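You operate a simulated robot arm through the tools that you are given. There is no shell and no other tool.

The job below is to be done with a simulated robot arm. You get a single attempt, and the scene is never put back.

JOB
Shut the lube pump down and park both nozzles.
Fine: pump off before a nozzle moves; line dial shut; teal in the black holder, orange in the white one.

The check looks at the end state, three seconds after you hand in, the way a careful person would. Anything else that was tipped, shoved, dropped, spilled or broken makes it a failure.

ROBOT AND FRAMES
A 7-joint arm with a two-finger gripper, fixed in place. Base frame: the origin is on the floor under the middle of its stand, x ahead of it, y to its left, z up. Lengths are in mm, angles in degrees, forces in N, time in s.
With the tool pointing down near the work surface it reaches from about 340 to 720 mm from the base axis. Its first joint turns from -66.0 to 66.0 degrees. Payload 2.45 kg.
The TCP is the grasp point between the finger pads, 26 mm short of the fingertips. In the tool frame z runs along the fingers and y along their closing line. The gripper opens to 96 mm; its body begins 69 mm behind the TCP.
Orientation is that of the tool frame in the base frame, as a unit quaternion [w, x, y, z]. With the fingers straight down and closing along the base's y, the tool's x points along the base's -x, its y along +y and its z along -z.

CONTROLS
- The arm moves only by the tool servo_tool. Its argument "targets" is a list of rows, each an object of numbers (a shift or turn left out is 0, a gripper value left out holds the last): "grip": the finger opening in mm, from 0 to 96; "tx", "ty", "tz": the shift along the tool's x, y, z in mm; "wx", "wy", "wz": the turn, a rotation vector about the tool's x, y, z in degrees. In form: [{"grip": .., "tx": .., "ty": .., "tz": .., "wx": .., "wy": .., "wz": ..}, ...]. A call has 1 to 20 rows; each row shifts and turns the commanded pose from where the row before left it, along the tool's axes as they then stand. Each row takes 0.2 s and may step no farther than 50 mm and 8.6 degrees from the row before; otherwise, or with a gripper value out of range, the whole call is refused. A pose out of reach is approached as far as the arm can. The call stops where the force on the tool passes 40 N (or 10 N more than at its start, if that is more) or the arm is blocked; 0.2 s more then pass. Each finger travels about 50 mm/s and halts on what it meets, pressing with about 24 N; the grip force reading is that of the motor and also rises with nothing between the fingers. The clock runs only during rows and for 0.2 s after the last one: add rows that do not move to give the fingers time. It gives the time, the measured TCP pose, the force on the tool (base axes), the opening and the grip force at its end, in the units of the frame above (readings bear some noise), with the torque about the TCP (base axes, N m) and any sound that the robot's microphone picked up.
- Cameras (640 x 400 px; columns grow to the right, rows downward): "scene" is fixed at [175.7, -401.4, 1419]; the picture's right is [0.67, -0.75, 0.00], its down [-0.43, -0.39, -0.81] and it looks along [0.61, 0.54, -0.58] (base axes); focal length 314 px, centre (320, 200). "wrist" rides on the gripper at [82, 3, -98] in the tool frame; the picture's right is [-0.04, 1.00, 0.00], its down [-0.73, -0.03, -0.68] and it looks along [-0.68, -0.03, 0.73] (tool axes); focal length 256 px, centre (320, 200). There is no depth. A picture from a camera that has moved, and an enlarged one, comes with that camera's place and axes in the base frame and with its lens.
- camera(camera): a new picture of that camera. It takes no simulated time.
- zoom(camera, box): a new picture of the part [left, top, right, bottom] of that camera's present view, enlarged. It takes no simulated time.
- hand_in(): hands the job in; it is judged then, once.

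Nothing tells you positions but the pictures and the camera data. Unless the task says otherwise, let go and move clear before handing in.

The tools are called by a JSON object that holds its "method" and its "body". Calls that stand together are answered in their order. servo_tool: Moves the arm, as the interface text tells. Its arguments: {"type":"object","properties":{"targets":{"type":"array","items":{"type":"object","properties":{"grip":{"type":"number"},"tx":{"type":"number"},"ty":{"type":"number"},"tz":{"type":"number"},"wx":{"type":"number"},"wy":{"type":"number"},"wz":{"type":"number"}}}}},"required":["targets"]} The other tools are called the same way: camera (camera) takes a picture; zoom (camera, box) takes an enlarged picture of a part of a camera's view; hand_in () hands the job in.

At the start:

```text
clock: 0.0
tcp_pos: [458.2, -85.4, 1213.6]
tcp_rot: [0.0, 0.0, 1.0, 0.0]
wrist_force: [-0.3, 0.3, 0.9]
ft_torque: [0.01, 0.01, 0.0]
finger_gap: 96.1
finger_force: 0.1
```

scene: 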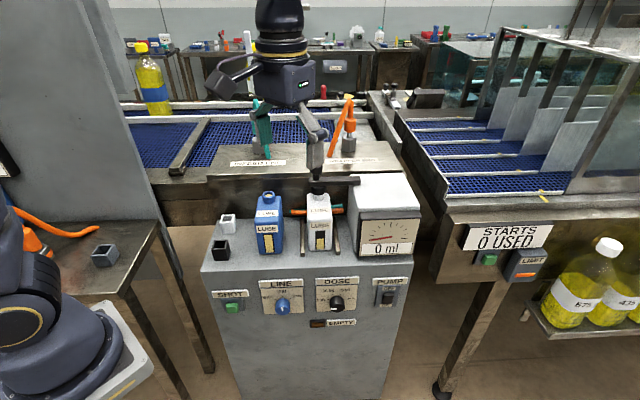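
wrist: 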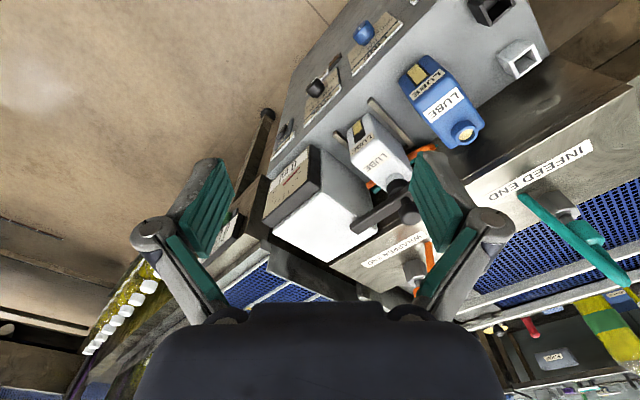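

I see a lube cabinet with SHOT/LINE/DOSE/PUMP controls on its front, two bottles, a gauge on top, and two small holders (white and black) at its left; teal and orange nozzles seem to stand behind on the infeed deck. I'll zoom in for detail before moving.

{"method": "zoom", "body": {"camera": "scene", "box": [200, 260, 420, 400]}}

{"method": "zoom", "body": {"camera": "scene", "box": [200, 170, 420, 300]}}

{"method": "zoom", "body": {"camera": "scene", "box": [210, 80, 390, 200]}}

{"method": "zoom", "body": {"camera": "scene", "box": [0, 180, 220, 320]}}

{"method": "zoom", "body": {"camera": "wrist", "box": [240, 0, 640, 300]}}

```text
2.86 times, centred on (310, 330) of scene
camera zoom: at [175.7, -401.4, 1419.0], right [0.67, -0.75, 0.0], down [-0.43, -0.39, -0.81], along [0.61, 0.54, -0.58], focal length 896 px, centre (349, -171)
```

zoom: 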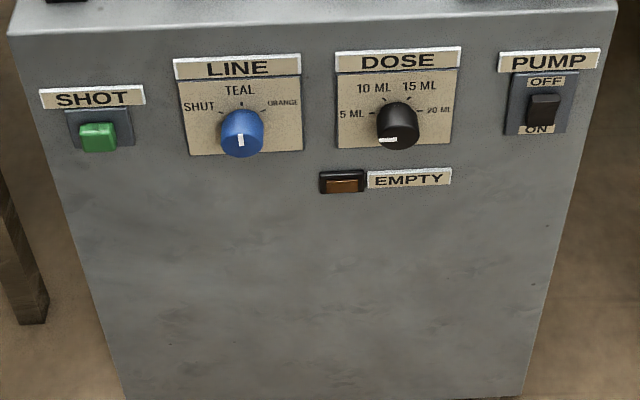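

```text
2.91 times, centred on (310, 235) of scene
camera zoom: at [175.7, -401.4, 1419.0], right [0.67, -0.75, 0.0], down [-0.43, -0.39, -0.81], along [0.61, 0.54, -0.58], focal length 913 px, centre (349, 98)
```

zoom: 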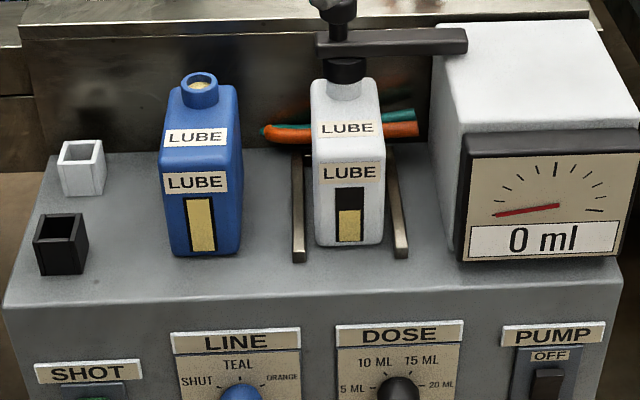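

```text
3.33 times, centred on (300, 140) of scene
camera zoom: at [175.7, -401.4, 1419.0], right [0.67, -0.75, 0.0], down [-0.43, -0.39, -0.81], along [0.61, 0.54, -0.58], focal length 1046 px, centre (387, 400)
```

zoom: 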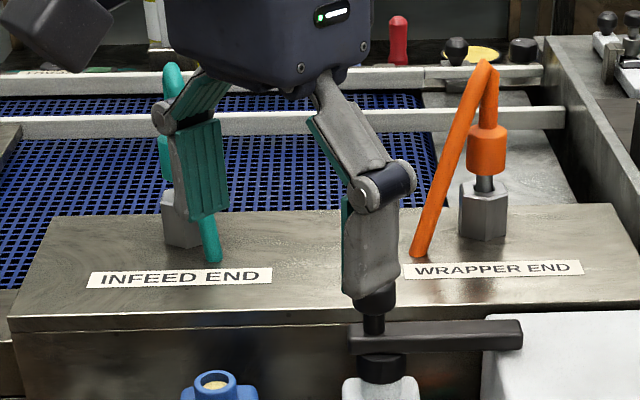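

```text
2.86 times, centred on (110, 250) of scene
camera zoom: at [175.7, -401.4, 1419.0], right [0.67, -0.75, 0.0], down [-0.43, -0.39, -0.81], along [0.61, 0.54, -0.58], focal length 896 px, centre (920, 57)
```

zoom: 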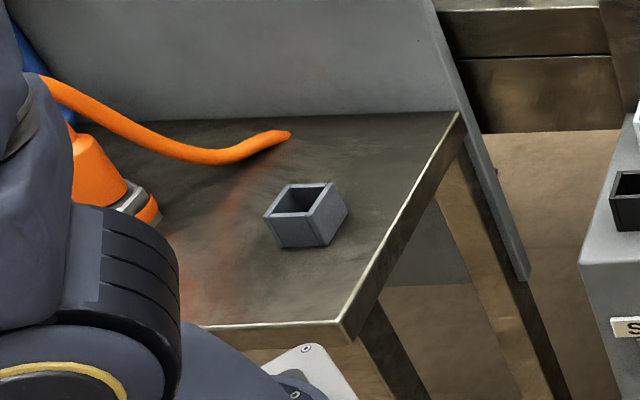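

```text
1.33 times, centred on (440, 150) of wrist
camera zoom: at [376.1, -80.5, 1312.2], right [0.04, 1.0, 0.0], down [0.73, -0.03, 0.68], along [0.68, -0.03, -0.73], focal length 341 px, centre (160, 267)
```

zoom: 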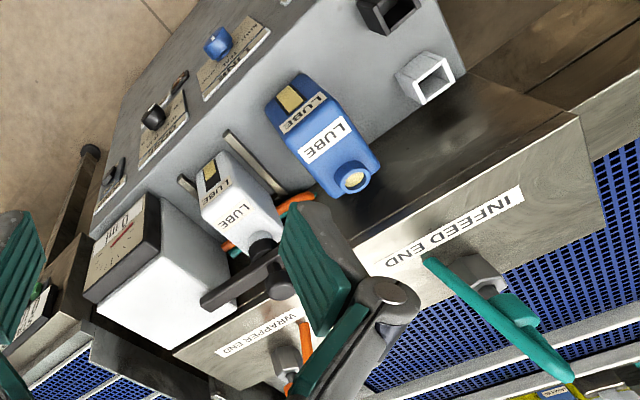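

The cabinet is turned about 45°, its panel facing the scene camera, with LINE near (480, 0, 715) and PUMP near (695, -180, 700). Next I'll move sideways at the current height and yaw so the wrist camera looks squarely at the panel and the nozzles.

{"method": "servo_tool", "body": {"targets": [{"tx": 7.6, "ty": -43}, {"tx": 7.6, "ty": -43}, {"tx": 7.6, "ty": -43}, {"tx": 7.6, "ty": -43}, {"tx": 7.6, "ty": -43}, {"wz": -8.2}, {"wz": -8.2}, {"wz": -8.2}, {"wz": -8.2}, {"wz": -8.2}, {"wz": -8.2}, {}]}}

{"method": "camera", "body": {"camera": "wrist"}}

{"method": "camera", "body": {"camera": "scene"}}

```text
clock: 2.6
tcp_pos: [420.4, -300.7, 1215.6]
tcp_rot: [-0.001, -0.417, 0.909, 0.0]
wrist_force: [0.3, 0.1, -0.3]
ft_torque: [0.01, 0.02, 0.0]
finger_gap: 95.7
finger_force: 0.0
```

```text
taken
camera wrist: at [363.7, -358.6, 1312.6], right [-0.73, 0.68, 0.0], down [0.5, 0.54, 0.68], along [0.46, 0.5, -0.73], focal length 256 px, centre (320, 200)
```

wrist: 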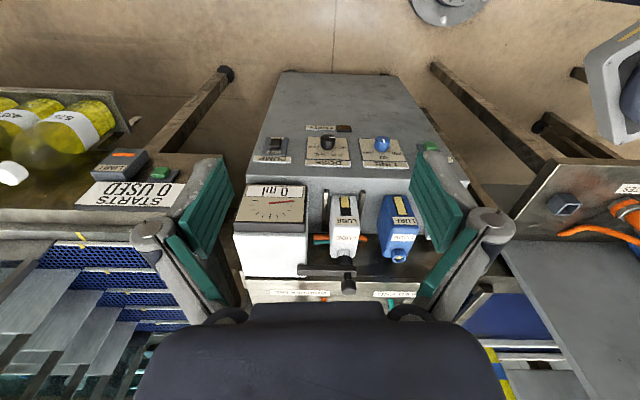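

```text
taken
```

scene: 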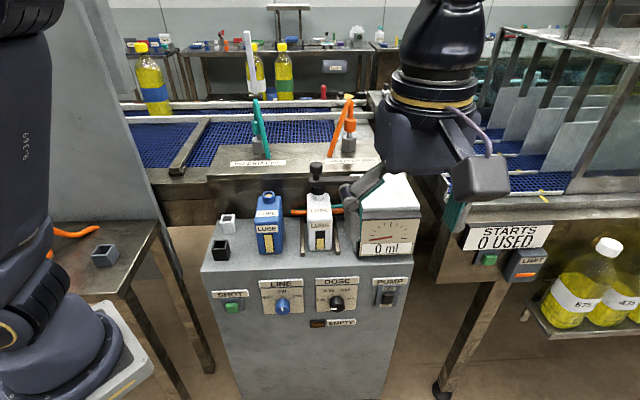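

The panel is now square to the wrist camera, though upside down in the picture. I'll zoom on the panel in both cameras and on the nozzles, which are now unobstructed.

{"method": "zoom", "body": {"camera": "wrist", "box": [240, 110, 460, 240]}}

{"method": "zoom", "body": {"camera": "scene", "box": [235, 85, 315, 165]}}

{"method": "zoom", "body": {"camera": "scene", "box": [310, 85, 390, 165]}}

{"method": "zoom", "body": {"camera": "scene", "box": [360, 265, 420, 315]}}

{"method": "zoom", "body": {"camera": "scene", "box": [255, 270, 365, 335]}}

{"method": "zoom", "body": {"camera": "scene", "box": [200, 180, 340, 270]}}

```text
2.91 times, centred on (350, 175) of wrist
camera zoom: at [363.7, -358.6, 1312.6], right [-0.73, 0.68, 0.0], down [0.5, 0.54, 0.68], along [0.46, 0.5, -0.73], focal length 745 px, centre (233, 273)
```

zoom: 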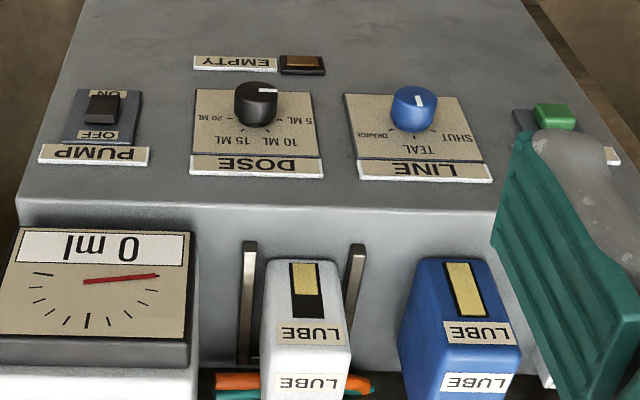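

```text
5.00 times, centred on (275, 125) of scene
camera zoom: at [175.7, -401.4, 1419.0], right [0.67, -0.75, 0.0], down [-0.43, -0.39, -0.81], along [0.61, 0.54, -0.58], focal length 1569 px, centre (545, 575)
```

zoom: 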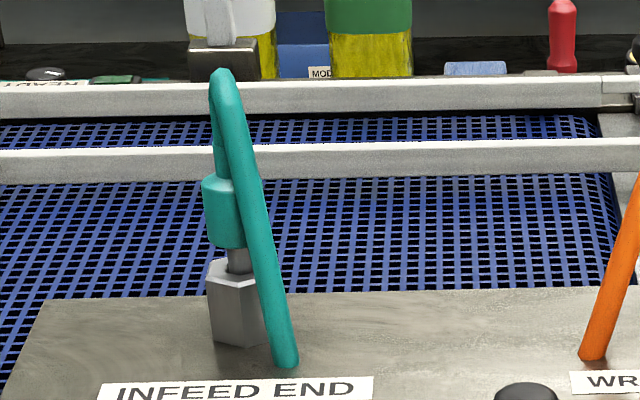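

```text
5.00 times, centred on (350, 125) of scene
camera zoom: at [175.7, -401.4, 1419.0], right [0.67, -0.75, 0.0], down [-0.43, -0.39, -0.81], along [0.61, 0.54, -0.58], focal length 1569 px, centre (170, 575)
```

zoom: 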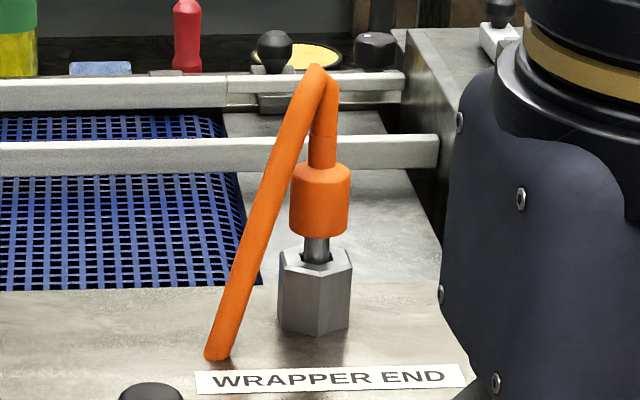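

```text
8.00 times, centred on (390, 290) of scene
camera zoom: at [175.7, -401.4, 1419.0], right [0.67, -0.75, 0.0], down [-0.43, -0.39, -0.81], along [0.61, 0.54, -0.58], focal length 2510 px, centre (-240, -520)
```

zoom: 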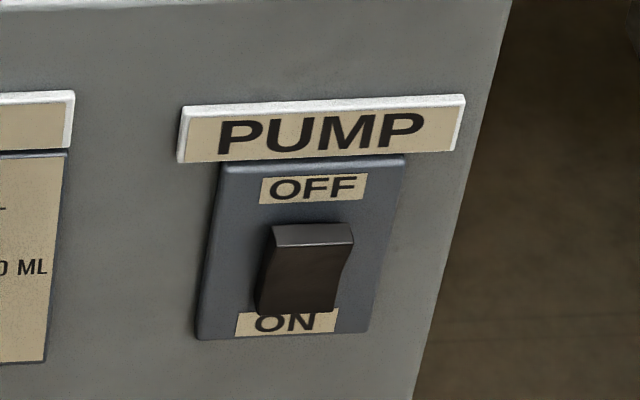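

```text
5.82 times, centred on (310, 302) of scene
camera zoom: at [175.7, -401.4, 1419.0], right [0.67, -0.75, 0.0], down [-0.43, -0.39, -0.81], along [0.61, 0.54, -0.58], focal length 1826 px, centre (378, -396)
```

zoom: 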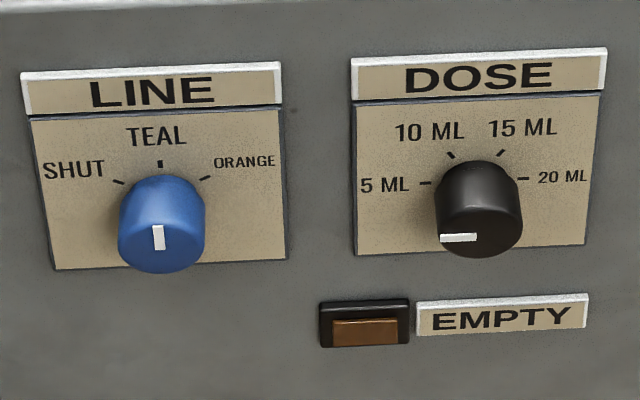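

```text
4.44 times, centred on (270, 225) of scene
camera zoom: at [175.7, -401.4, 1419.0], right [0.67, -0.75, 0.0], down [-0.43, -0.39, -0.81], along [0.61, 0.54, -0.58], focal length 1394 px, centre (542, 89)
```

zoom: 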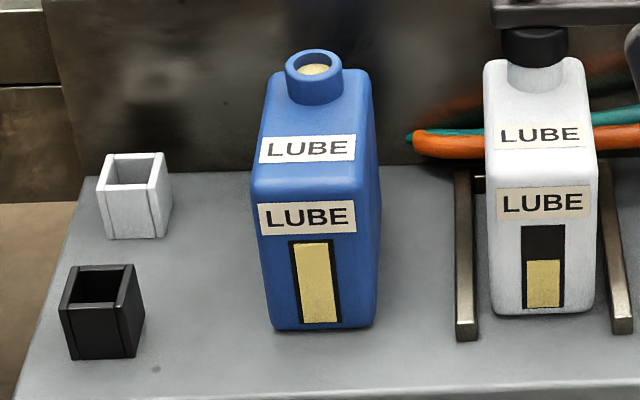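

The readings are clear: LINE is at TEAL, DOSE is at 5 ml, and the PUMP rocker seems to have ON pressed, with its OFF end standing out. Each nozzle is a collar with a metal tip standing in a hex post and an arched hose. Before acting, I'll take the camera over the deck to measure the posts and holders.

{"method": "servo_tool", "body": {"targets": [{"tx": -39, "ty": 16, "tz": -8.3}, {"tx": -39, "ty": 16, "tz": -8.3}, {"tx": -39, "ty": 16, "tz": -8.3}, {"tx": -39, "ty": 16, "tz": -8.3}, {"tx": -39, "ty": 16, "tz": -8.3}, {"tx": -39, "ty": 16, "tz": -8.3}, {"tx": -39, "ty": 16, "tz": -8.3}, {"tx": -39, "ty": 16, "tz": -8.3}, {"tx": -39, "ty": 16, "tz": -8.3}, {}]}}

{"method": "camera", "body": {"camera": "wrist"}}

{"method": "camera", "body": {"camera": "scene"}}

```text
clock: 4.8
tcp_pos: [543.7, 60.2, 1288.3]
tcp_rot: [0.0, -0.416, 0.909, 0.001]
wrist_force: [-0.1, -0.3, -0.7]
ft_torque: [-0.02, 0.02, 0.01]
finger_gap: 96.0
finger_force: 0.1
```

```text
taken
camera wrist: at [486.1, 1.0, 1385.3], right [-0.73, 0.68, 0.0], down [0.5, 0.54, 0.68], along [0.46, 0.5, -0.73], focal length 256 px, centre (320, 200)
```

wrist: 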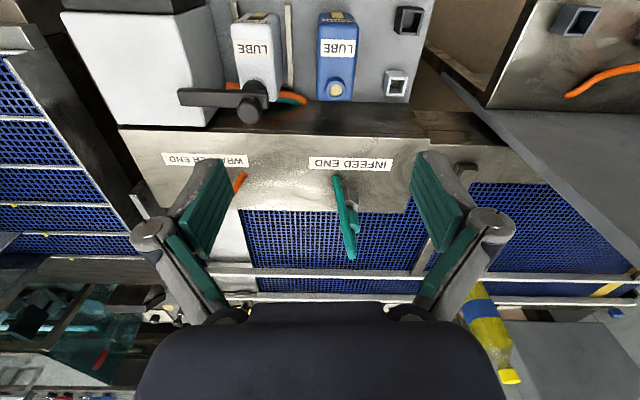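

```text
taken
```

scene: 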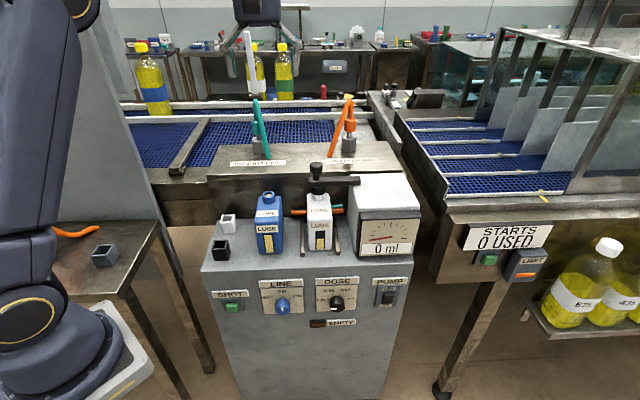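

The camera now overlooks the deck, holders and bottles. I'll zoom in for exact pixel positions.

{"method": "zoom", "body": {"camera": "wrist", "box": [300, 150, 420, 270]}}

{"method": "zoom", "body": {"camera": "wrist", "box": [160, 0, 440, 180]}}

{"method": "zoom", "body": {"camera": "wrist", "box": [150, 140, 270, 260]}}

{"method": "zoom", "body": {"camera": "scene", "box": [225, 80, 385, 180]}}

{"method": "zoom", "body": {"camera": "scene", "box": [200, 200, 260, 265]}}

```text
3.33 times, centred on (360, 210) of wrist
camera zoom: at [486.1, 1.0, 1385.3], right [-0.73, 0.68, 0.0], down [0.5, 0.54, 0.68], along [0.46, 0.5, -0.73], focal length 853 px, centre (187, 167)
```

zoom: 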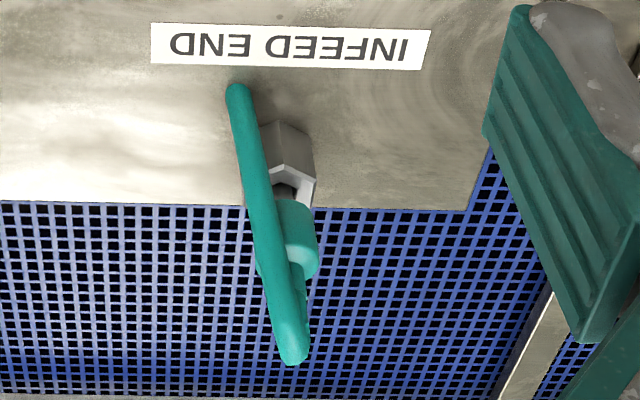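

```text
2.22 times, centred on (300, 90) of wrist
camera zoom: at [486.1, 1.0, 1385.3], right [-0.73, 0.68, 0.0], down [0.5, 0.54, 0.68], along [0.46, 0.5, -0.73], focal length 569 px, centre (364, 444)
```

zoom: 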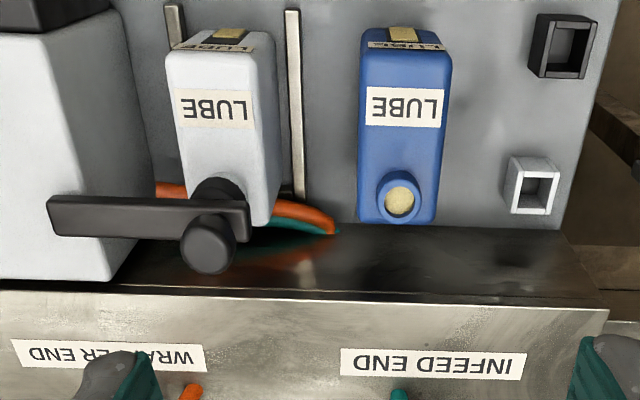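

```text
3.33 times, centred on (210, 200) of wrist
camera zoom: at [486.1, 1.0, 1385.3], right [-0.73, 0.68, 0.0], down [0.5, 0.54, 0.68], along [0.46, 0.5, -0.73], focal length 853 px, centre (687, 200)
```

zoom: 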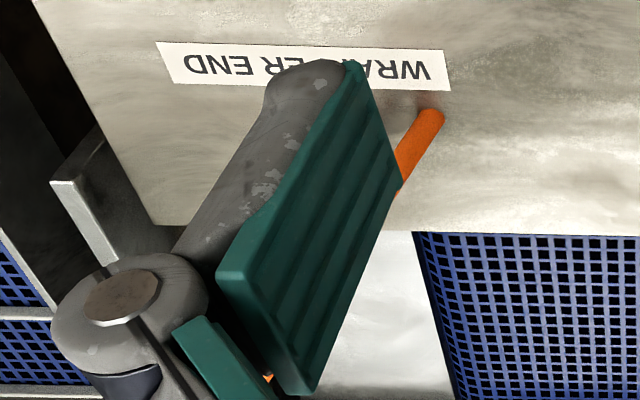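

```text
4.00 times, centred on (305, 130) of scene
camera zoom: at [175.8, -401.4, 1419.0], right [0.67, -0.75, 0.0], down [-0.43, -0.39, -0.81], along [0.61, 0.54, -0.58], focal length 1255 px, centre (380, 480)
```

zoom: 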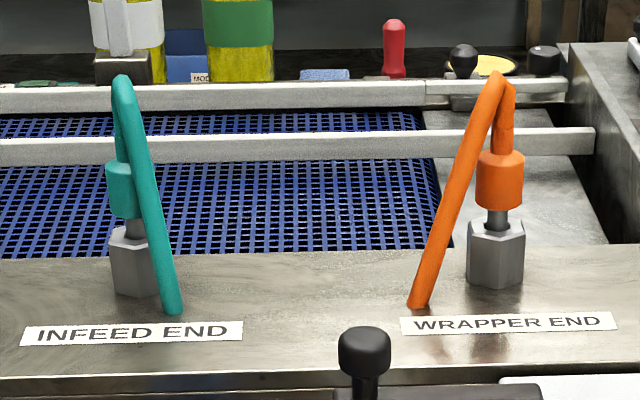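

```text
6.15 times, centred on (230, 232) of scene
camera zoom: at [175.8, -401.4, 1419.0], right [0.67, -0.75, 0.0], down [-0.43, -0.39, -0.81], along [0.61, 0.54, -0.58], focal length 1931 px, centre (874, 0)
```

zoom: 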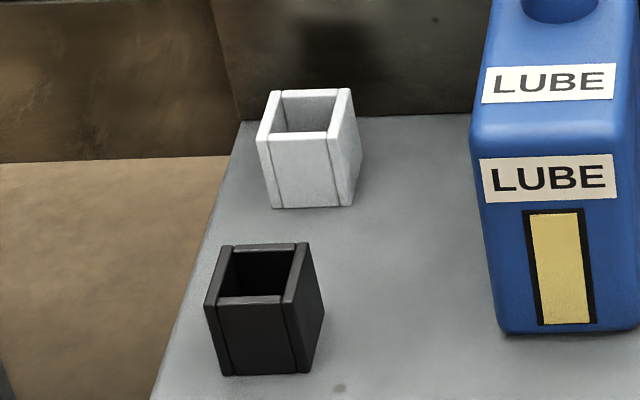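

Triangulating gives the deck surface at z≈1001. The teal collar is near (682, 292, 1071) and the orange near (870, 103, 1071). The holder rims are near (428, 148, 897) for black and (497, 215, 899) for white, and the cabinet is yawed 45°. Next I'll go to the front of the panel for a head-on look.

{"method": "servo_tool", "body": {"targets": [{"wz": 4.2}, {"tx": 35.3, "ty": -16.7}, {"tx": 35.3, "ty": -16.7}, {"tx": 35.3, "ty": -16.7}, {"tx": 35.3, "ty": -16.7}, {"tx": 35.3, "ty": -16.7}, {"tx": 35.3, "ty": -16.7}, {"tx": 35.3, "ty": -16.7}, {"tx": 35.3, "ty": -16.7}, {"tz": 45}, {"tz": 45}, {"tz": 45}, {"tz": 45}, {"tz": 45}, {"tz": 45}, {}]}}

{"method": "servo_tool", "body": {"targets": [{"wy": -7.5}, {"wy": -7.5}, {"wy": -7.5}, {"wy": -7.5}, {"wy": -7.5}, {"wy": -7.5}, {"tx": 25, "tz": 25}, {"tx": 25, "tz": 25}, {"tx": 25, "tz": 25}, {"tx": 25, "tz": 25}, {"tx": 25, "tz": 25}, {}]}}

{"method": "camera", "body": {"camera": "wrist"}}

{"method": "camera", "body": {"camera": "scene"}}

```text
clock: 8.2
tcp_pos: [436.0, -232.5, 1019.6]
tcp_rot: [0.0, -0.383, 0.924, 0.0]
wrist_force: [-0.4, -0.4, -0.2]
ft_torque: [0.03, -0.02, 0.01]
finger_gap: 95.9
finger_force: 0.0
```

```text
clock: 10.8
tcp_pos: [436.7, -235.4, 843.0]
tcp_rot: [0.353, -0.354, 0.854, 0.146]
wrist_force: [0.1, -0.4, 0.1]
ft_torque: [0.03, -0.02, -0.04]
finger_gap: 96.1
finger_force: 0.0
```

```text
taken
camera wrist: at [343.3, -321.9, 853.9], right [-0.69, 0.73, 0.03], down [0.05, 0.01, 1.0], along [0.73, 0.69, -0.04], focal length 256 px, centre (320, 200)
```

wrist: 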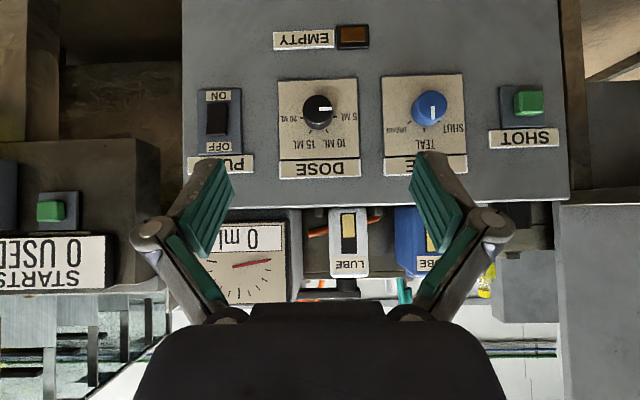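

```text
taken
```

scene: 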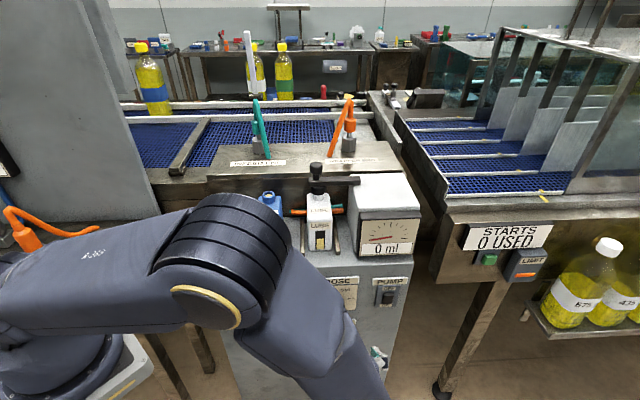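

I now have a head-on, upside-down view of the panel. I'll zoom in on the rocker and dials.

{"method": "zoom", "body": {"camera": "wrist", "box": [180, 70, 270, 190]}}

{"method": "zoom", "body": {"camera": "wrist", "box": [370, 60, 480, 190]}}

{"method": "zoom", "body": {"camera": "wrist", "box": [260, 10, 480, 190]}}

```text
3.33 times, centred on (225, 130) of wrist
camera zoom: at [343.3, -321.9, 853.9], right [-0.69, 0.73, 0.03], down [0.05, 0.01, 1.0], along [0.73, 0.69, -0.04], focal length 853 px, centre (637, 433)
```

zoom: 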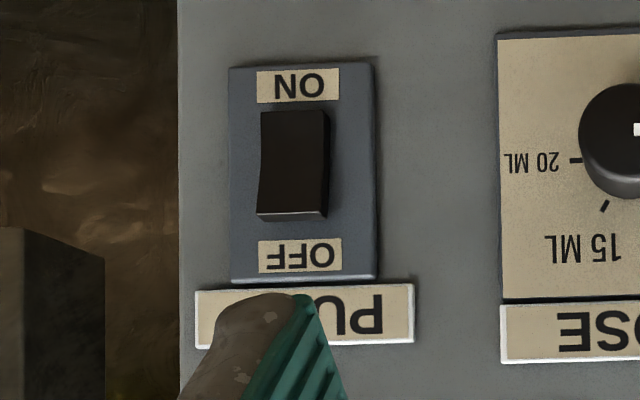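

```text
3.08 times, centred on (425, 125) of wrist
camera zoom: at [343.3, -321.9, 853.9], right [-0.69, 0.73, 0.03], down [0.05, 0.01, 1.0], along [0.73, 0.69, -0.04], focal length 788 px, centre (-3, 431)
```

zoom: 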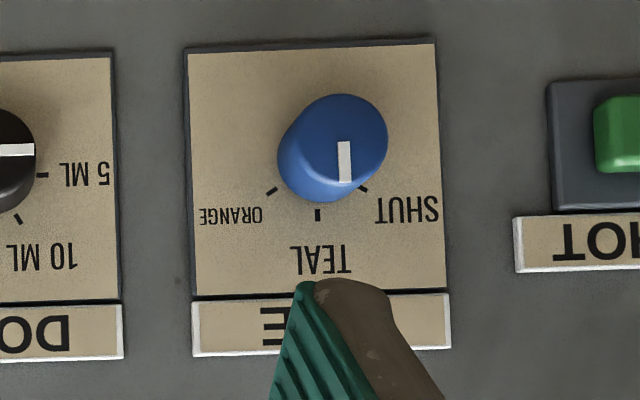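

```text
2.22 times, centred on (370, 100) of wrist
camera zoom: at [343.3, -321.9, 853.9], right [-0.69, 0.73, 0.03], down [0.05, 0.01, 1.0], along [0.73, 0.69, -0.04], focal length 569 px, centre (209, 422)
```

zoom: 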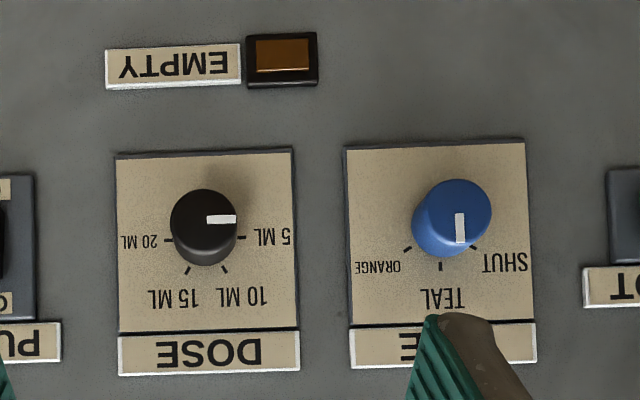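

ON is the pressed end and OFF stands out, so the pump is running. The rocker centre is near (682, -188, 730) and the LINE knob face near (475, -2, 729). I'll close the fingers, pitch the tool almost horizontal and come up in front of the rocker's upper (OFF) end.

{"method": "servo_tool", "body": {"targets": [{"grip": 0, "ty": -35, "tx": 17, "tz": 17}, {"ty": -35, "tx": 17, "tz": 17}, {"ty": -35, "tx": 17, "tz": 17}, {"ty": -35, "tx": 16.5, "tz": 16.5}, {"wy": -7}, {"wy": -7}, {"wy": -7}, {"wy": -7}, {"wy": -7}, {"tz": 25, "tx": -4.4}, {"tz": 25, "tx": -4.4}, {}]}}

{"method": "camera", "body": {"camera": "wrist"}}

{"method": "camera", "body": {"camera": "scene"}}

```text
clock: 13.4
tcp_pos: [533.0, -287.4, 769.7]
tcp_rot: [0.594, -0.294, 0.708, 0.246]
wrist_force: [-0.1, -0.7, -0.1]
ft_torque: [-0.02, 0.0, -0.01]
finger_gap: 0.1
finger_force: 24.2
out of reach, approached as far as the arm can: row 7, 8, 9
```

```text
taken
camera wrist: at [452.1, -363.6, 705.3], right [-0.7, 0.71, 0.04], down [-0.36, -0.4, 0.84], along [0.61, 0.58, 0.54], focal length 256 px, centre (320, 200)
```

wrist: 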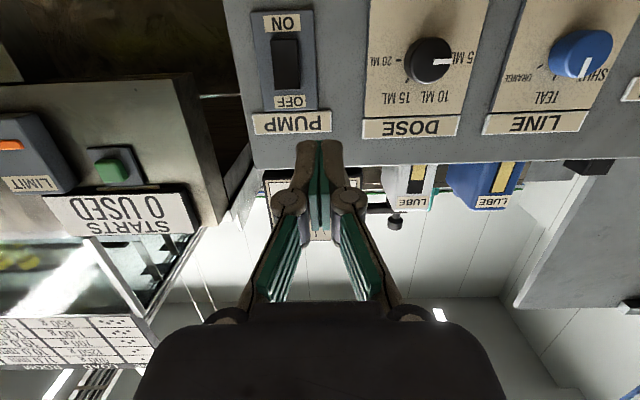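

```text
taken
```

scene: 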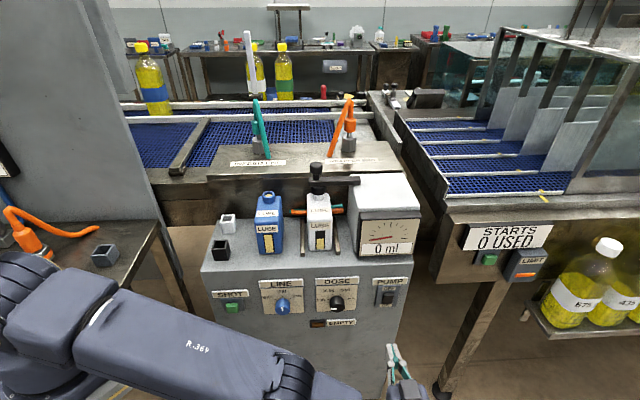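

The tool is pitched to 80° and the fingers are closed, but a few pitch rows were out of reach and the arm may still be catching up. I'll let it settle and re-read the pose.

{"method": "servo_tool", "body": {"targets": [{}, {}, {}]}}

{"method": "camera", "body": {"camera": "wrist"}}

```text
clock: 14.2
tcp_pos: [534.3, -288.7, 768.8]
tcp_rot: [0.595, -0.292, 0.707, 0.246]
wrist_force: [0.9, 0.2, 1.0]
ft_torque: [-0.05, -0.02, 0.01]
finger_gap: 0.1
finger_force: 23.8
```

```text
taken
camera wrist: at [452.0, -363.8, 705.3], right [-0.7, 0.71, 0.04], down [-0.36, -0.4, 0.84], along [0.61, 0.58, 0.54], focal length 256 px, centre (320, 200)
```

wrist: 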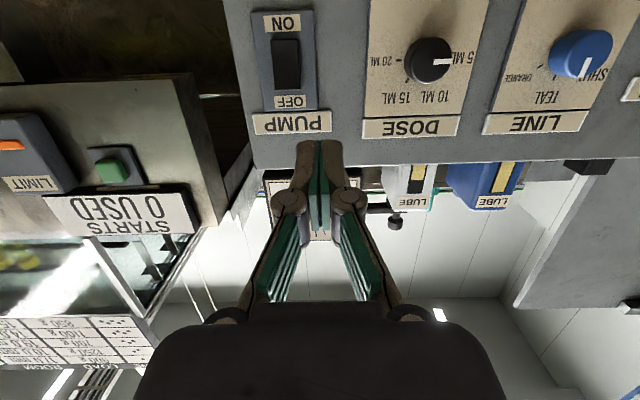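

The commanded pose was clamped to what the arm could reach. I'll shift sideways to line up with the rocker and move partly forward, watching for reach warnings.

{"method": "servo_tool", "body": {"targets": [{"ty": -17}, {"ty": -17}, {"tz": 20, "tx": -3.5}, {"tz": 20, "tx": -3.5}, {"tz": 20, "tx": -3.5}, {}]}}

{"method": "camera", "body": {"camera": "wrist"}}

{"method": "camera", "body": {"camera": "scene"}}

```text
clock: 15.6
tcp_pos: [588.5, -255.5, 768.4]
tcp_rot: [0.593, -0.294, 0.708, 0.246]
wrist_force: [0.0, -0.4, -0.2]
ft_torque: [0.03, 0.01, 0.02]
finger_gap: 0.0
finger_force: 23.7
out of reach, approached as far as the arm can: row 2
```

```text
taken
camera wrist: at [506.6, -331.1, 705.7], right [-0.7, 0.71, 0.04], down [-0.36, -0.4, 0.84], along [0.61, 0.58, 0.54], focal length 256 px, centre (320, 200)
```

wrist: 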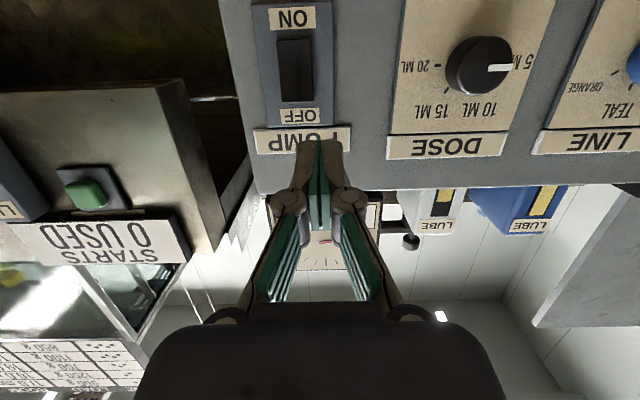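

```text
taken
```

scene: 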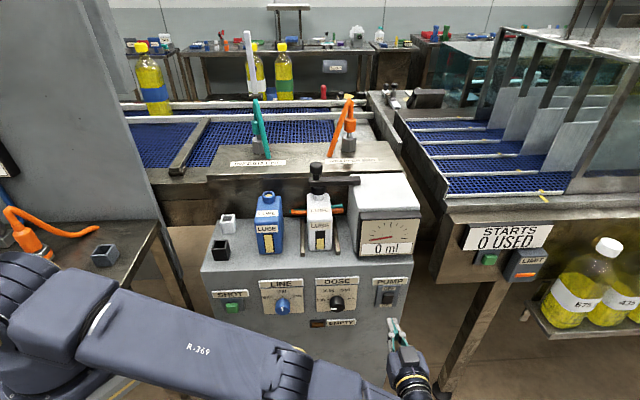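

I'm close but short of the rocker sideways by about 19 mm and above it by about 20 mm. I'll advance a bit, then shift right and down.

{"method": "servo_tool", "body": {"targets": [{"tz": 15, "tx": -2.6}, {"tz": 15, "tx": -2.6}, {"ty": -10}, {"ty": -9}, {"tz": 1.7, "tx": 9.8}, {"tz": 1.7, "tx": 9.8}, {}]}}

{"method": "camera", "body": {"camera": "wrist"}}

{"method": "zoom", "body": {"camera": "scene", "box": [340, 260, 460, 360]}}

```text
clock: 17.2
tcp_pos: [616.4, -237.6, 763.7]
tcp_rot: [0.594, -0.293, 0.708, 0.245]
wrist_force: [0.0, 0.9, 0.2]
ft_torque: [-0.02, 0.01, 0.03]
finger_gap: 0.1
finger_force: 24.4
out of reach, approached as far as the arm can: row 4, 5, 6
```

```text
taken
camera wrist: at [534.5, -313.4, 698.8], right [-0.7, 0.71, 0.04], down [-0.36, -0.4, 0.84], along [0.61, 0.58, 0.54], focal length 256 px, centre (320, 200)
```

wrist: 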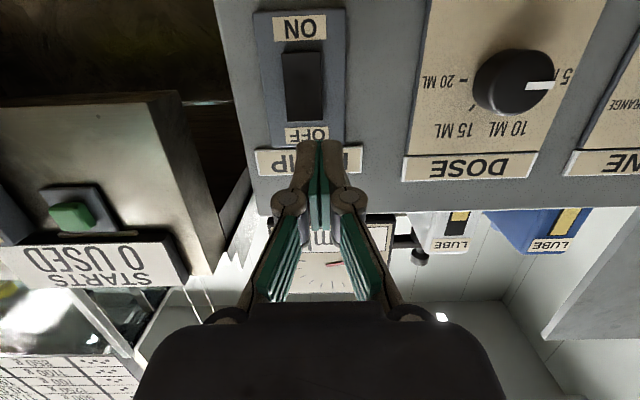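

```text
4.00 times, centred on (400, 310) of scene
camera zoom: at [175.7, -401.4, 1419.0], right [0.67, -0.75, 0.0], down [-0.43, -0.39, -0.81], along [0.61, 0.54, -0.58], focal length 1255 px, centre (0, -240)
```

zoom: 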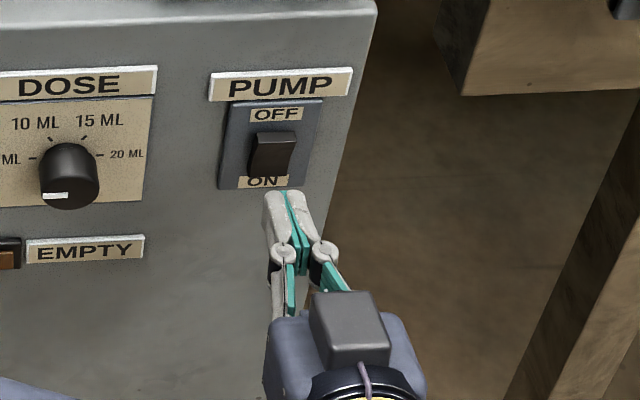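

The arm is at a wrist limit with this yaw. I'll turn the tool about 20° toward the arm's radial direction and relax the pitch to 70°, staying in front of the panel.

{"method": "servo_tool", "body": {"targets": [{"wx": 6.57, "wz": 1.16}, {"wx": 6.57, "wz": 1.16}, {"wx": 6.57, "wz": 1.16}, {"wy": 5}, {"wy": 5}, {}]}}

{"method": "camera", "body": {"camera": "wrist"}}

```text
clock: 18.6
tcp_pos: [616.7, -238.8, 762.6]
tcp_rot: [0.559, -0.177, 0.801, 0.123]
wrist_force: [0.0, 0.7, 0.7]
ft_torque: [-0.03, 0.0, 0.02]
finger_gap: 0.1
finger_force: 24.0
```

```text
taken
camera wrist: at [504.6, -284.9, 719.1], right [-0.41, 0.91, 0.04], down [-0.34, -0.19, 0.92], along [0.85, 0.36, 0.39], focal length 256 px, centre (320, 200)
```

wrist: 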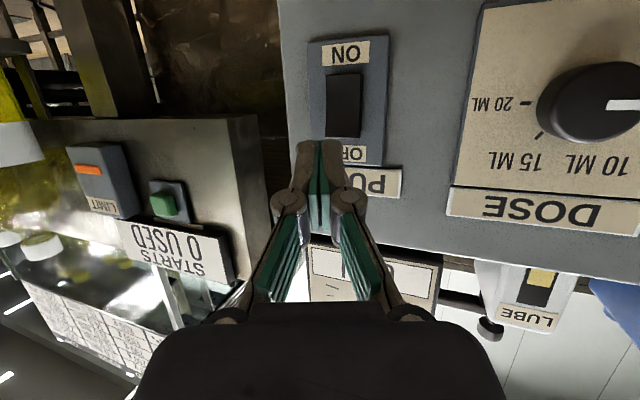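

The fingertip is about 50 mm from the rocker and lined up with its OFF end, near (677, -190, 748). I'll go to just off contact and check the picture before pressing.

{"method": "servo_tool", "body": {"targets": [{"tx": -2, "ty": 6.6, "tz": 18.2}, {"tx": -2, "ty": 6.6, "tz": 18.2}, {}]}}

{"method": "camera", "body": {"camera": "wrist"}}

{"method": "zoom", "body": {"camera": "scene", "box": [350, 270, 430, 330]}}

```text
clock: 19.4
tcp_pos: [643.3, -211.2, 754.2]
tcp_rot: [0.56, -0.177, 0.8, 0.124]
wrist_force: [0.5, 0.2, 0.2]
ft_torque: [0.0, -0.03, 0.02]
finger_gap: 0.0
finger_force: 24.4
```

```text
taken
camera wrist: at [532.0, -258.0, 710.3], right [-0.41, 0.91, 0.04], down [-0.34, -0.19, 0.92], along [0.85, 0.36, 0.39], focal length 256 px, centre (320, 200)
```

wrist: 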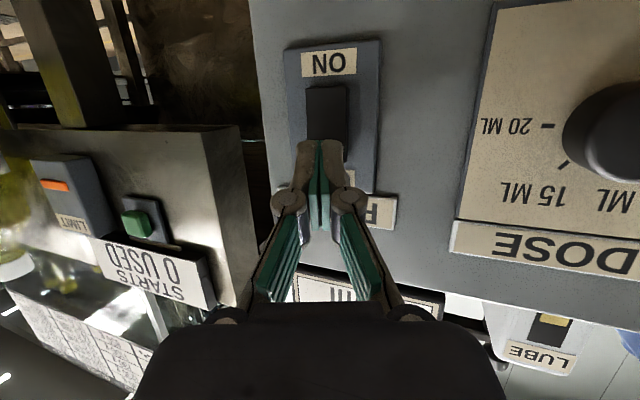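

```text
6.67 times, centred on (390, 300) of scene
camera zoom: at [175.8, -401.4, 1419.0], right [0.67, -0.75, 0.0], down [-0.43, -0.39, -0.81], along [0.61, 0.54, -0.58], focal length 2092 px, centre (-147, -467)
```

zoom: 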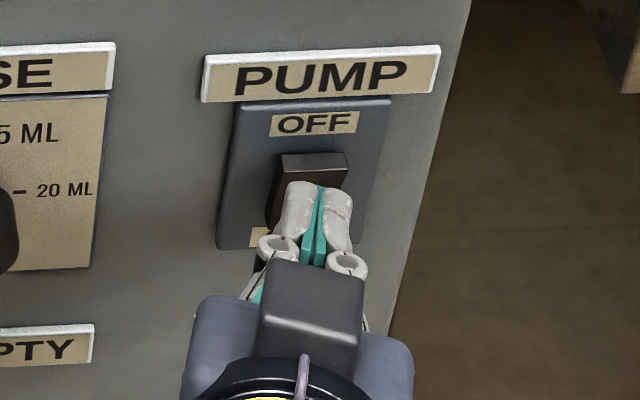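

The tip is just in front of the rocker's OFF half. I'll press along the panel's inward direction in small steps and listen for the click.

{"method": "servo_tool", "body": {"targets": [{"tx": -1.3, "ty": 1.37, "tz": 3.53}, {"tx": -1.3, "ty": 1.37, "tz": 3.53}, {"tx": -1.3, "ty": 1.37, "tz": 3.53}, {"tx": -1.3, "ty": 1.37, "tz": 3.53}, {}]}}

{"method": "zoom", "body": {"camera": "scene", "box": [350, 270, 430, 330]}}

{"method": "camera", "body": {"camera": "wrist"}}

```text
clock: 20.6
tcp_pos: [654.2, -200.6, 753.5]
tcp_rot: [0.56, -0.177, 0.8, 0.123]
wrist_force: [-12.3, -3.9, 4.6]
ft_torque: [0.07, -0.09, 0.17]
finger_gap: 0.0
finger_force: 24.5
```

```text
6.67 times, centred on (390, 300) of scene
camera zoom: at [175.4, -401.5, 1419.0], right [0.67, -0.75, 0.0], down [-0.43, -0.39, -0.81], along [0.61, 0.54, -0.58], focal length 2092 px, centre (-147, -467)
```

zoom: 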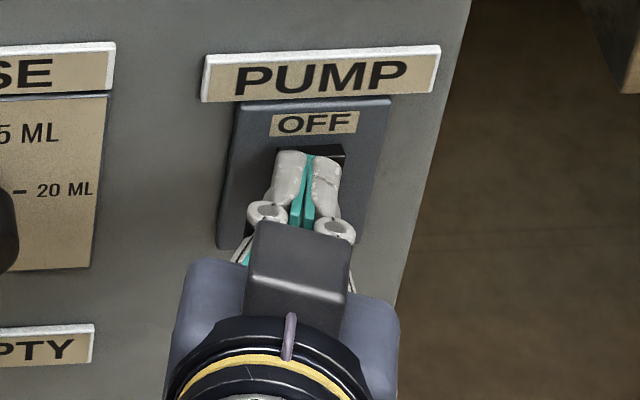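

```text
taken
camera wrist: at [541.8, -247.1, 710.3], right [-0.41, 0.91, 0.04], down [-0.34, -0.19, 0.92], along [0.85, 0.36, 0.39], focal length 256 px, centre (320, 200)
```

wrist: 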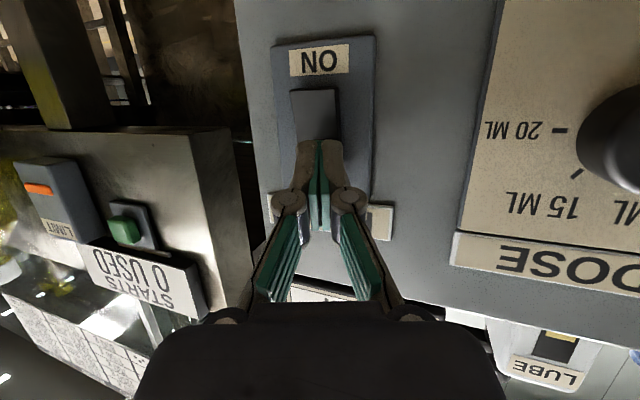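

The tip is touching at about 13 N and the rocker face already looks tilted the other way, but I've heard no click. I'll push a few mm more, then back off to look.

{"method": "servo_tool", "body": {"targets": [{"tx": -0.64, "ty": 0.68, "tz": 1.77}, {"tx": -0.64, "ty": 0.68, "tz": 1.77}, {}]}}

{"method": "servo_tool", "body": {"targets": [{"tx": 3.2, "ty": -3.4, "tz": -8.8}, {"tx": 6.4, "ty": -6.8, "tz": -17.7}, {"tx": 6.4, "ty": -6.8, "tz": -17.7}, {}]}}

{"method": "camera", "body": {"camera": "wrist"}}

{"method": "zoom", "body": {"camera": "scene", "box": [350, 270, 430, 330]}}

```text
clock: 21.2
tcp_pos: [654.5, -201.2, 754.4]
tcp_rot: [0.559, -0.177, 0.801, 0.121]
wrist_force: [-10.8, -3.6, 3.7]
ft_torque: [0.05, -0.08, 0.12]
finger_gap: 0.0
finger_force: 23.8
stopped in row 2: the force on the tool passed its limit at 44 N (the readings are from after the stop); the commanded pose is now the measured one
```

```text
clock: 22.2
tcp_pos: [618.9, -233.4, 753.4]
tcp_rot: [0.559, -0.176, 0.801, 0.121]
wrist_force: [-0.4, -0.8, 0.1]
ft_torque: [-0.04, -0.03, -0.02]
finger_gap: 0.0
finger_force: 23.8
```

```text
taken
camera wrist: at [507.1, -281.4, 710.3], right [-0.41, 0.91, 0.04], down [-0.34, -0.19, 0.92], along [0.85, 0.36, 0.38], focal length 256 px, centre (320, 200)
```

wrist: 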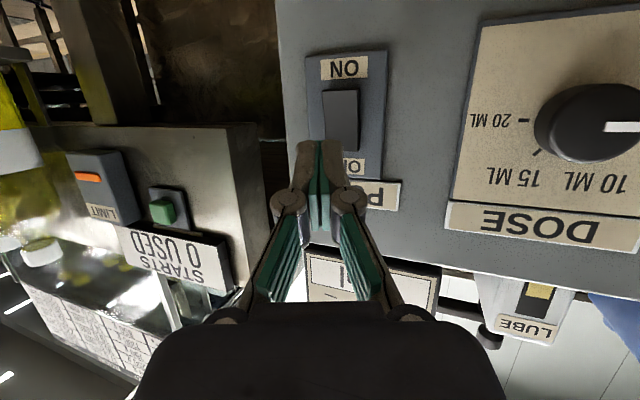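

```text
6.67 times, centred on (390, 300) of scene
camera zoom: at [175.7, -401.4, 1419.0], right [0.67, -0.75, 0.0], down [-0.43, -0.39, -0.81], along [0.61, 0.54, -0.58], focal length 2092 px, centre (-147, -467)
```

zoom: 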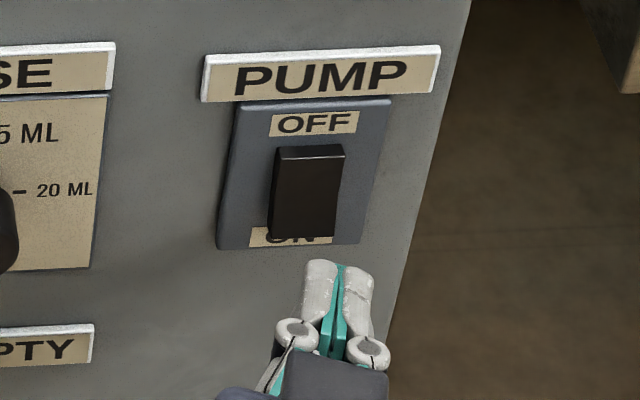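

The rocker has changed shape: its OFF end looks sunk in and the ON end stands out. I'll zoom in to confirm.

{"method": "zoom", "body": {"camera": "wrist", "box": [290, 30, 410, 220]}}

{"method": "zoom", "body": {"camera": "scene", "box": [370, 280, 410, 310]}}

{"method": "camera", "body": {"camera": "scene"}}

```text
2.11 times, centred on (350, 125) of wrist
camera zoom: at [507.1, -281.4, 710.3], right [-0.41, 0.91, 0.04], down [-0.34, -0.19, 0.92], along [0.85, 0.36, 0.38], focal length 539 px, centre (257, 358)
```

zoom: 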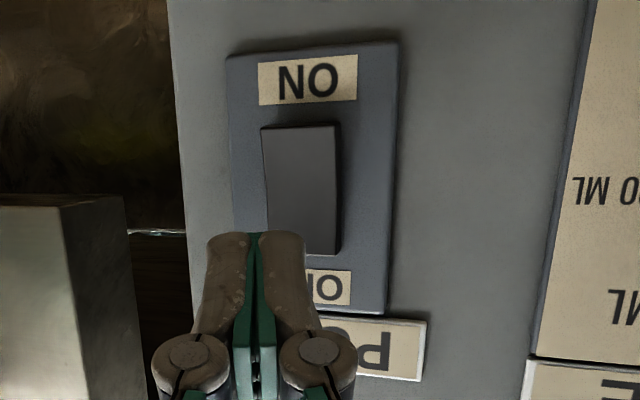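

```text
13.33 times, centred on (390, 295) of scene
camera zoom: at [175.7, -401.4, 1419.0], right [0.67, -0.75, 0.0], down [-0.43, -0.39, -0.81], along [0.61, 0.54, -0.58], focal length 4184 px, centre (-613, -1067)
```

zoom: 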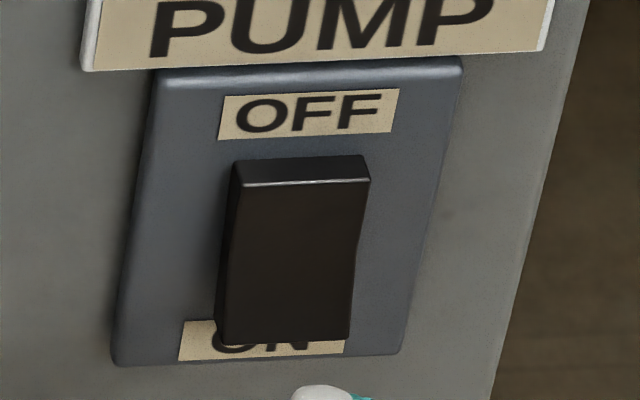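

```text
taken
```

scene: 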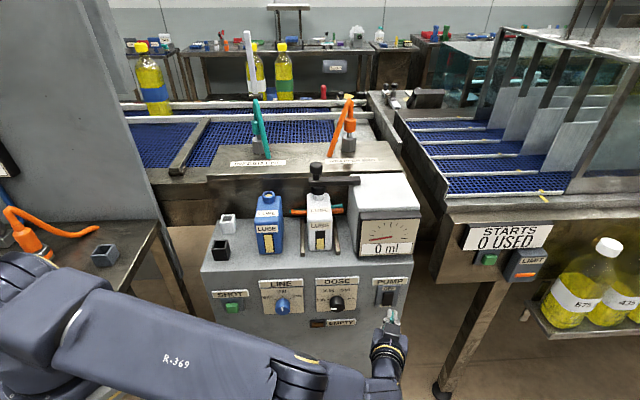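

The rocker has flipped and the pump is off. Next is the LINE dial: I'll back off a little, slide along the panel, restore the 45° yaw, relax the pitch to 60°, and look again at the blue knob.

{"method": "servo_tool", "body": {"targets": [{"tx": 6.4, "ty": -6.8, "tz": -17.7}, {"tx": 5.27, "ty": 42.3, "tz": -14.5}, {"tx": 5.27, "ty": 42.3, "tz": -14.5}, {"tx": 5.27, "ty": 42.3, "tz": -14.5}, {"tx": 5.27, "ty": 42.3, "tz": -14.5}, {"wx": -6.27, "wz": -2.28}, {"wx": -6.27, "wz": -2.28}, {"wx": -6.27, "wz": -2.28}, {"wy": 5}, {"wy": 5}, {}]}}

{"method": "camera", "body": {"camera": "wrist"}}

{"method": "camera", "body": {"camera": "scene"}}

```text
clock: 24.6
tcp_pos: [513.7, -147.7, 741.6]
tcp_rot: [0.455, -0.32, 0.8, 0.224]
wrist_force: [-0.3, -0.4, 0.1]
ft_torque: [0.0, -0.01, -0.01]
finger_gap: 0.3
finger_force: 24.1
out of reach, approached as far as the arm can: row 3, 4
```

```text
taken
camera wrist: at [422.1, -233.7, 717.3], right [-0.7, 0.71, 0.1], down [-0.1, -0.23, 0.97], along [0.71, 0.67, 0.23], focal length 256 px, centre (320, 200)
```

wrist: 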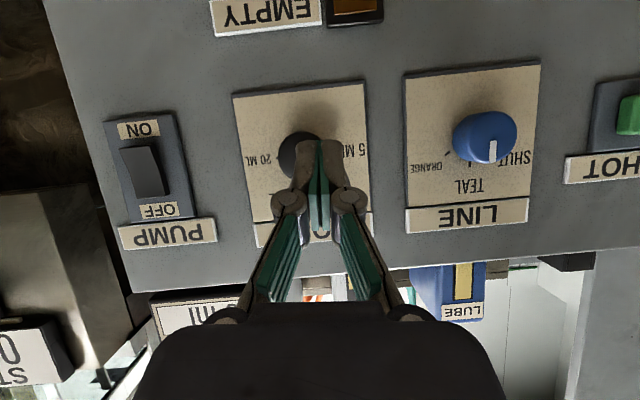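

```text
taken
```

scene: 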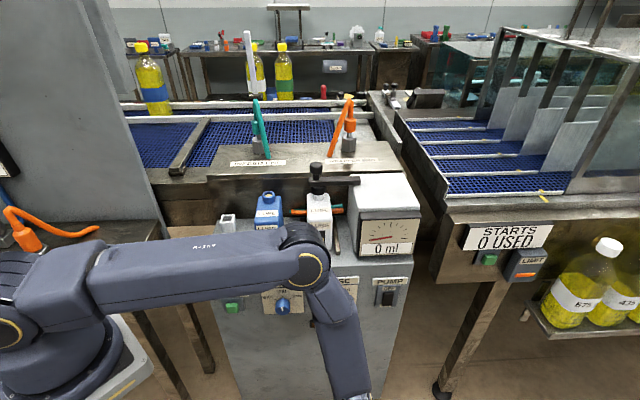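

The tool is in front of DOSE, pitched at about 60°. I'll trim the small roll error and slide left to the LINE knob at a safe stand-off while opening the fingers.

{"method": "servo_tool", "body": {"targets": [{"wx": 2.64, "wy": 0.9, "wz": -2.9}, {"tx": -8, "ty": 33, "tz": -1.15}, {"tx": -8, "ty": 33, "tz": -1.15}, {"tx": -8, "ty": 33, "tz": -1.15}, {"tx": -8, "ty": 33, "tz": -1.15, "grip": 70}, {"grip": 70}, {}, {}]}}

{"method": "camera", "body": {"camera": "wrist"}}

{"method": "camera", "body": {"camera": "scene"}}

```text
clock: 26.4
tcp_pos: [432.4, -46.9, 768.9]
tcp_rot: [0.46, -0.331, 0.801, 0.192]
wrist_force: [0.4, -0.7, -1.1]
ft_torque: [-0.02, 0.0, 0.02]
finger_gap: 70.0
finger_force: 0.1
out of reach, approached as far as the arm can: row 5
```

```text
taken
camera wrist: at [339.9, -133.4, 747.4], right [-0.69, 0.72, 0.04], down [-0.13, -0.18, 0.98], along [0.71, 0.67, 0.22], focal length 256 px, centre (320, 200)
```

wrist: 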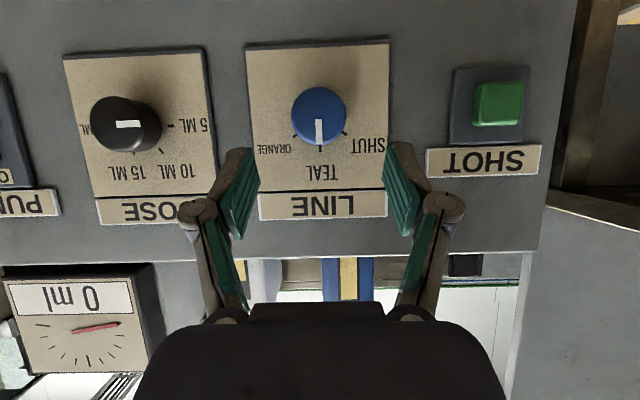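

```text
taken
```

scene: 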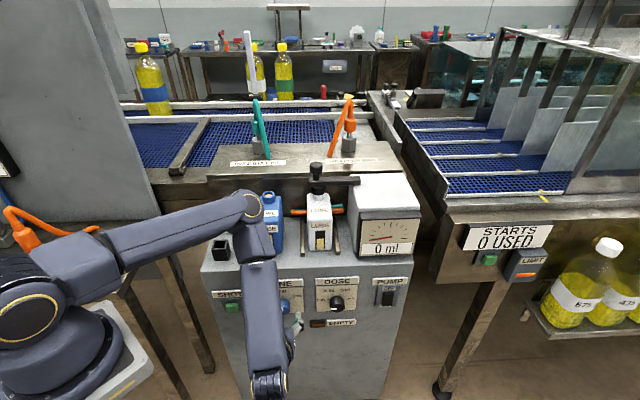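

The fingers straddle the LINE knob nicely. I'll zoom in to fine-tune the centring.

{"method": "zoom", "body": {"camera": "wrist", "box": [230, 60, 410, 200]}}

{"method": "zoom", "body": {"camera": "scene", "box": [240, 270, 330, 340]}}

```text
2.86 times, centred on (320, 130) of wrist
camera zoom: at [339.9, -133.4, 747.4], right [-0.69, 0.72, 0.04], down [-0.13, -0.18, 0.98], along [0.71, 0.67, 0.22], focal length 731 px, centre (320, 400)
```

zoom: 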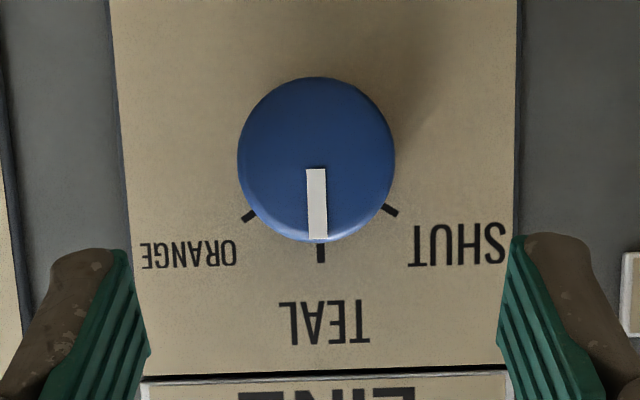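

```text
5.71 times, centred on (285, 305) of scene
camera zoom: at [175.7, -401.4, 1419.0], right [0.67, -0.75, 0.0], down [-0.43, -0.39, -0.81], along [0.61, 0.54, -0.58], focal length 1793 px, centre (520, -400)
```

zoom: 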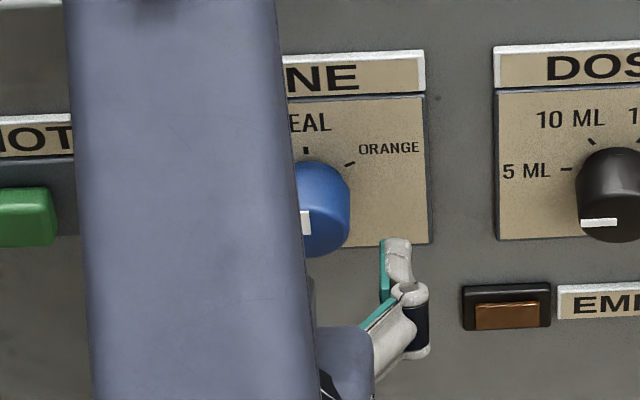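

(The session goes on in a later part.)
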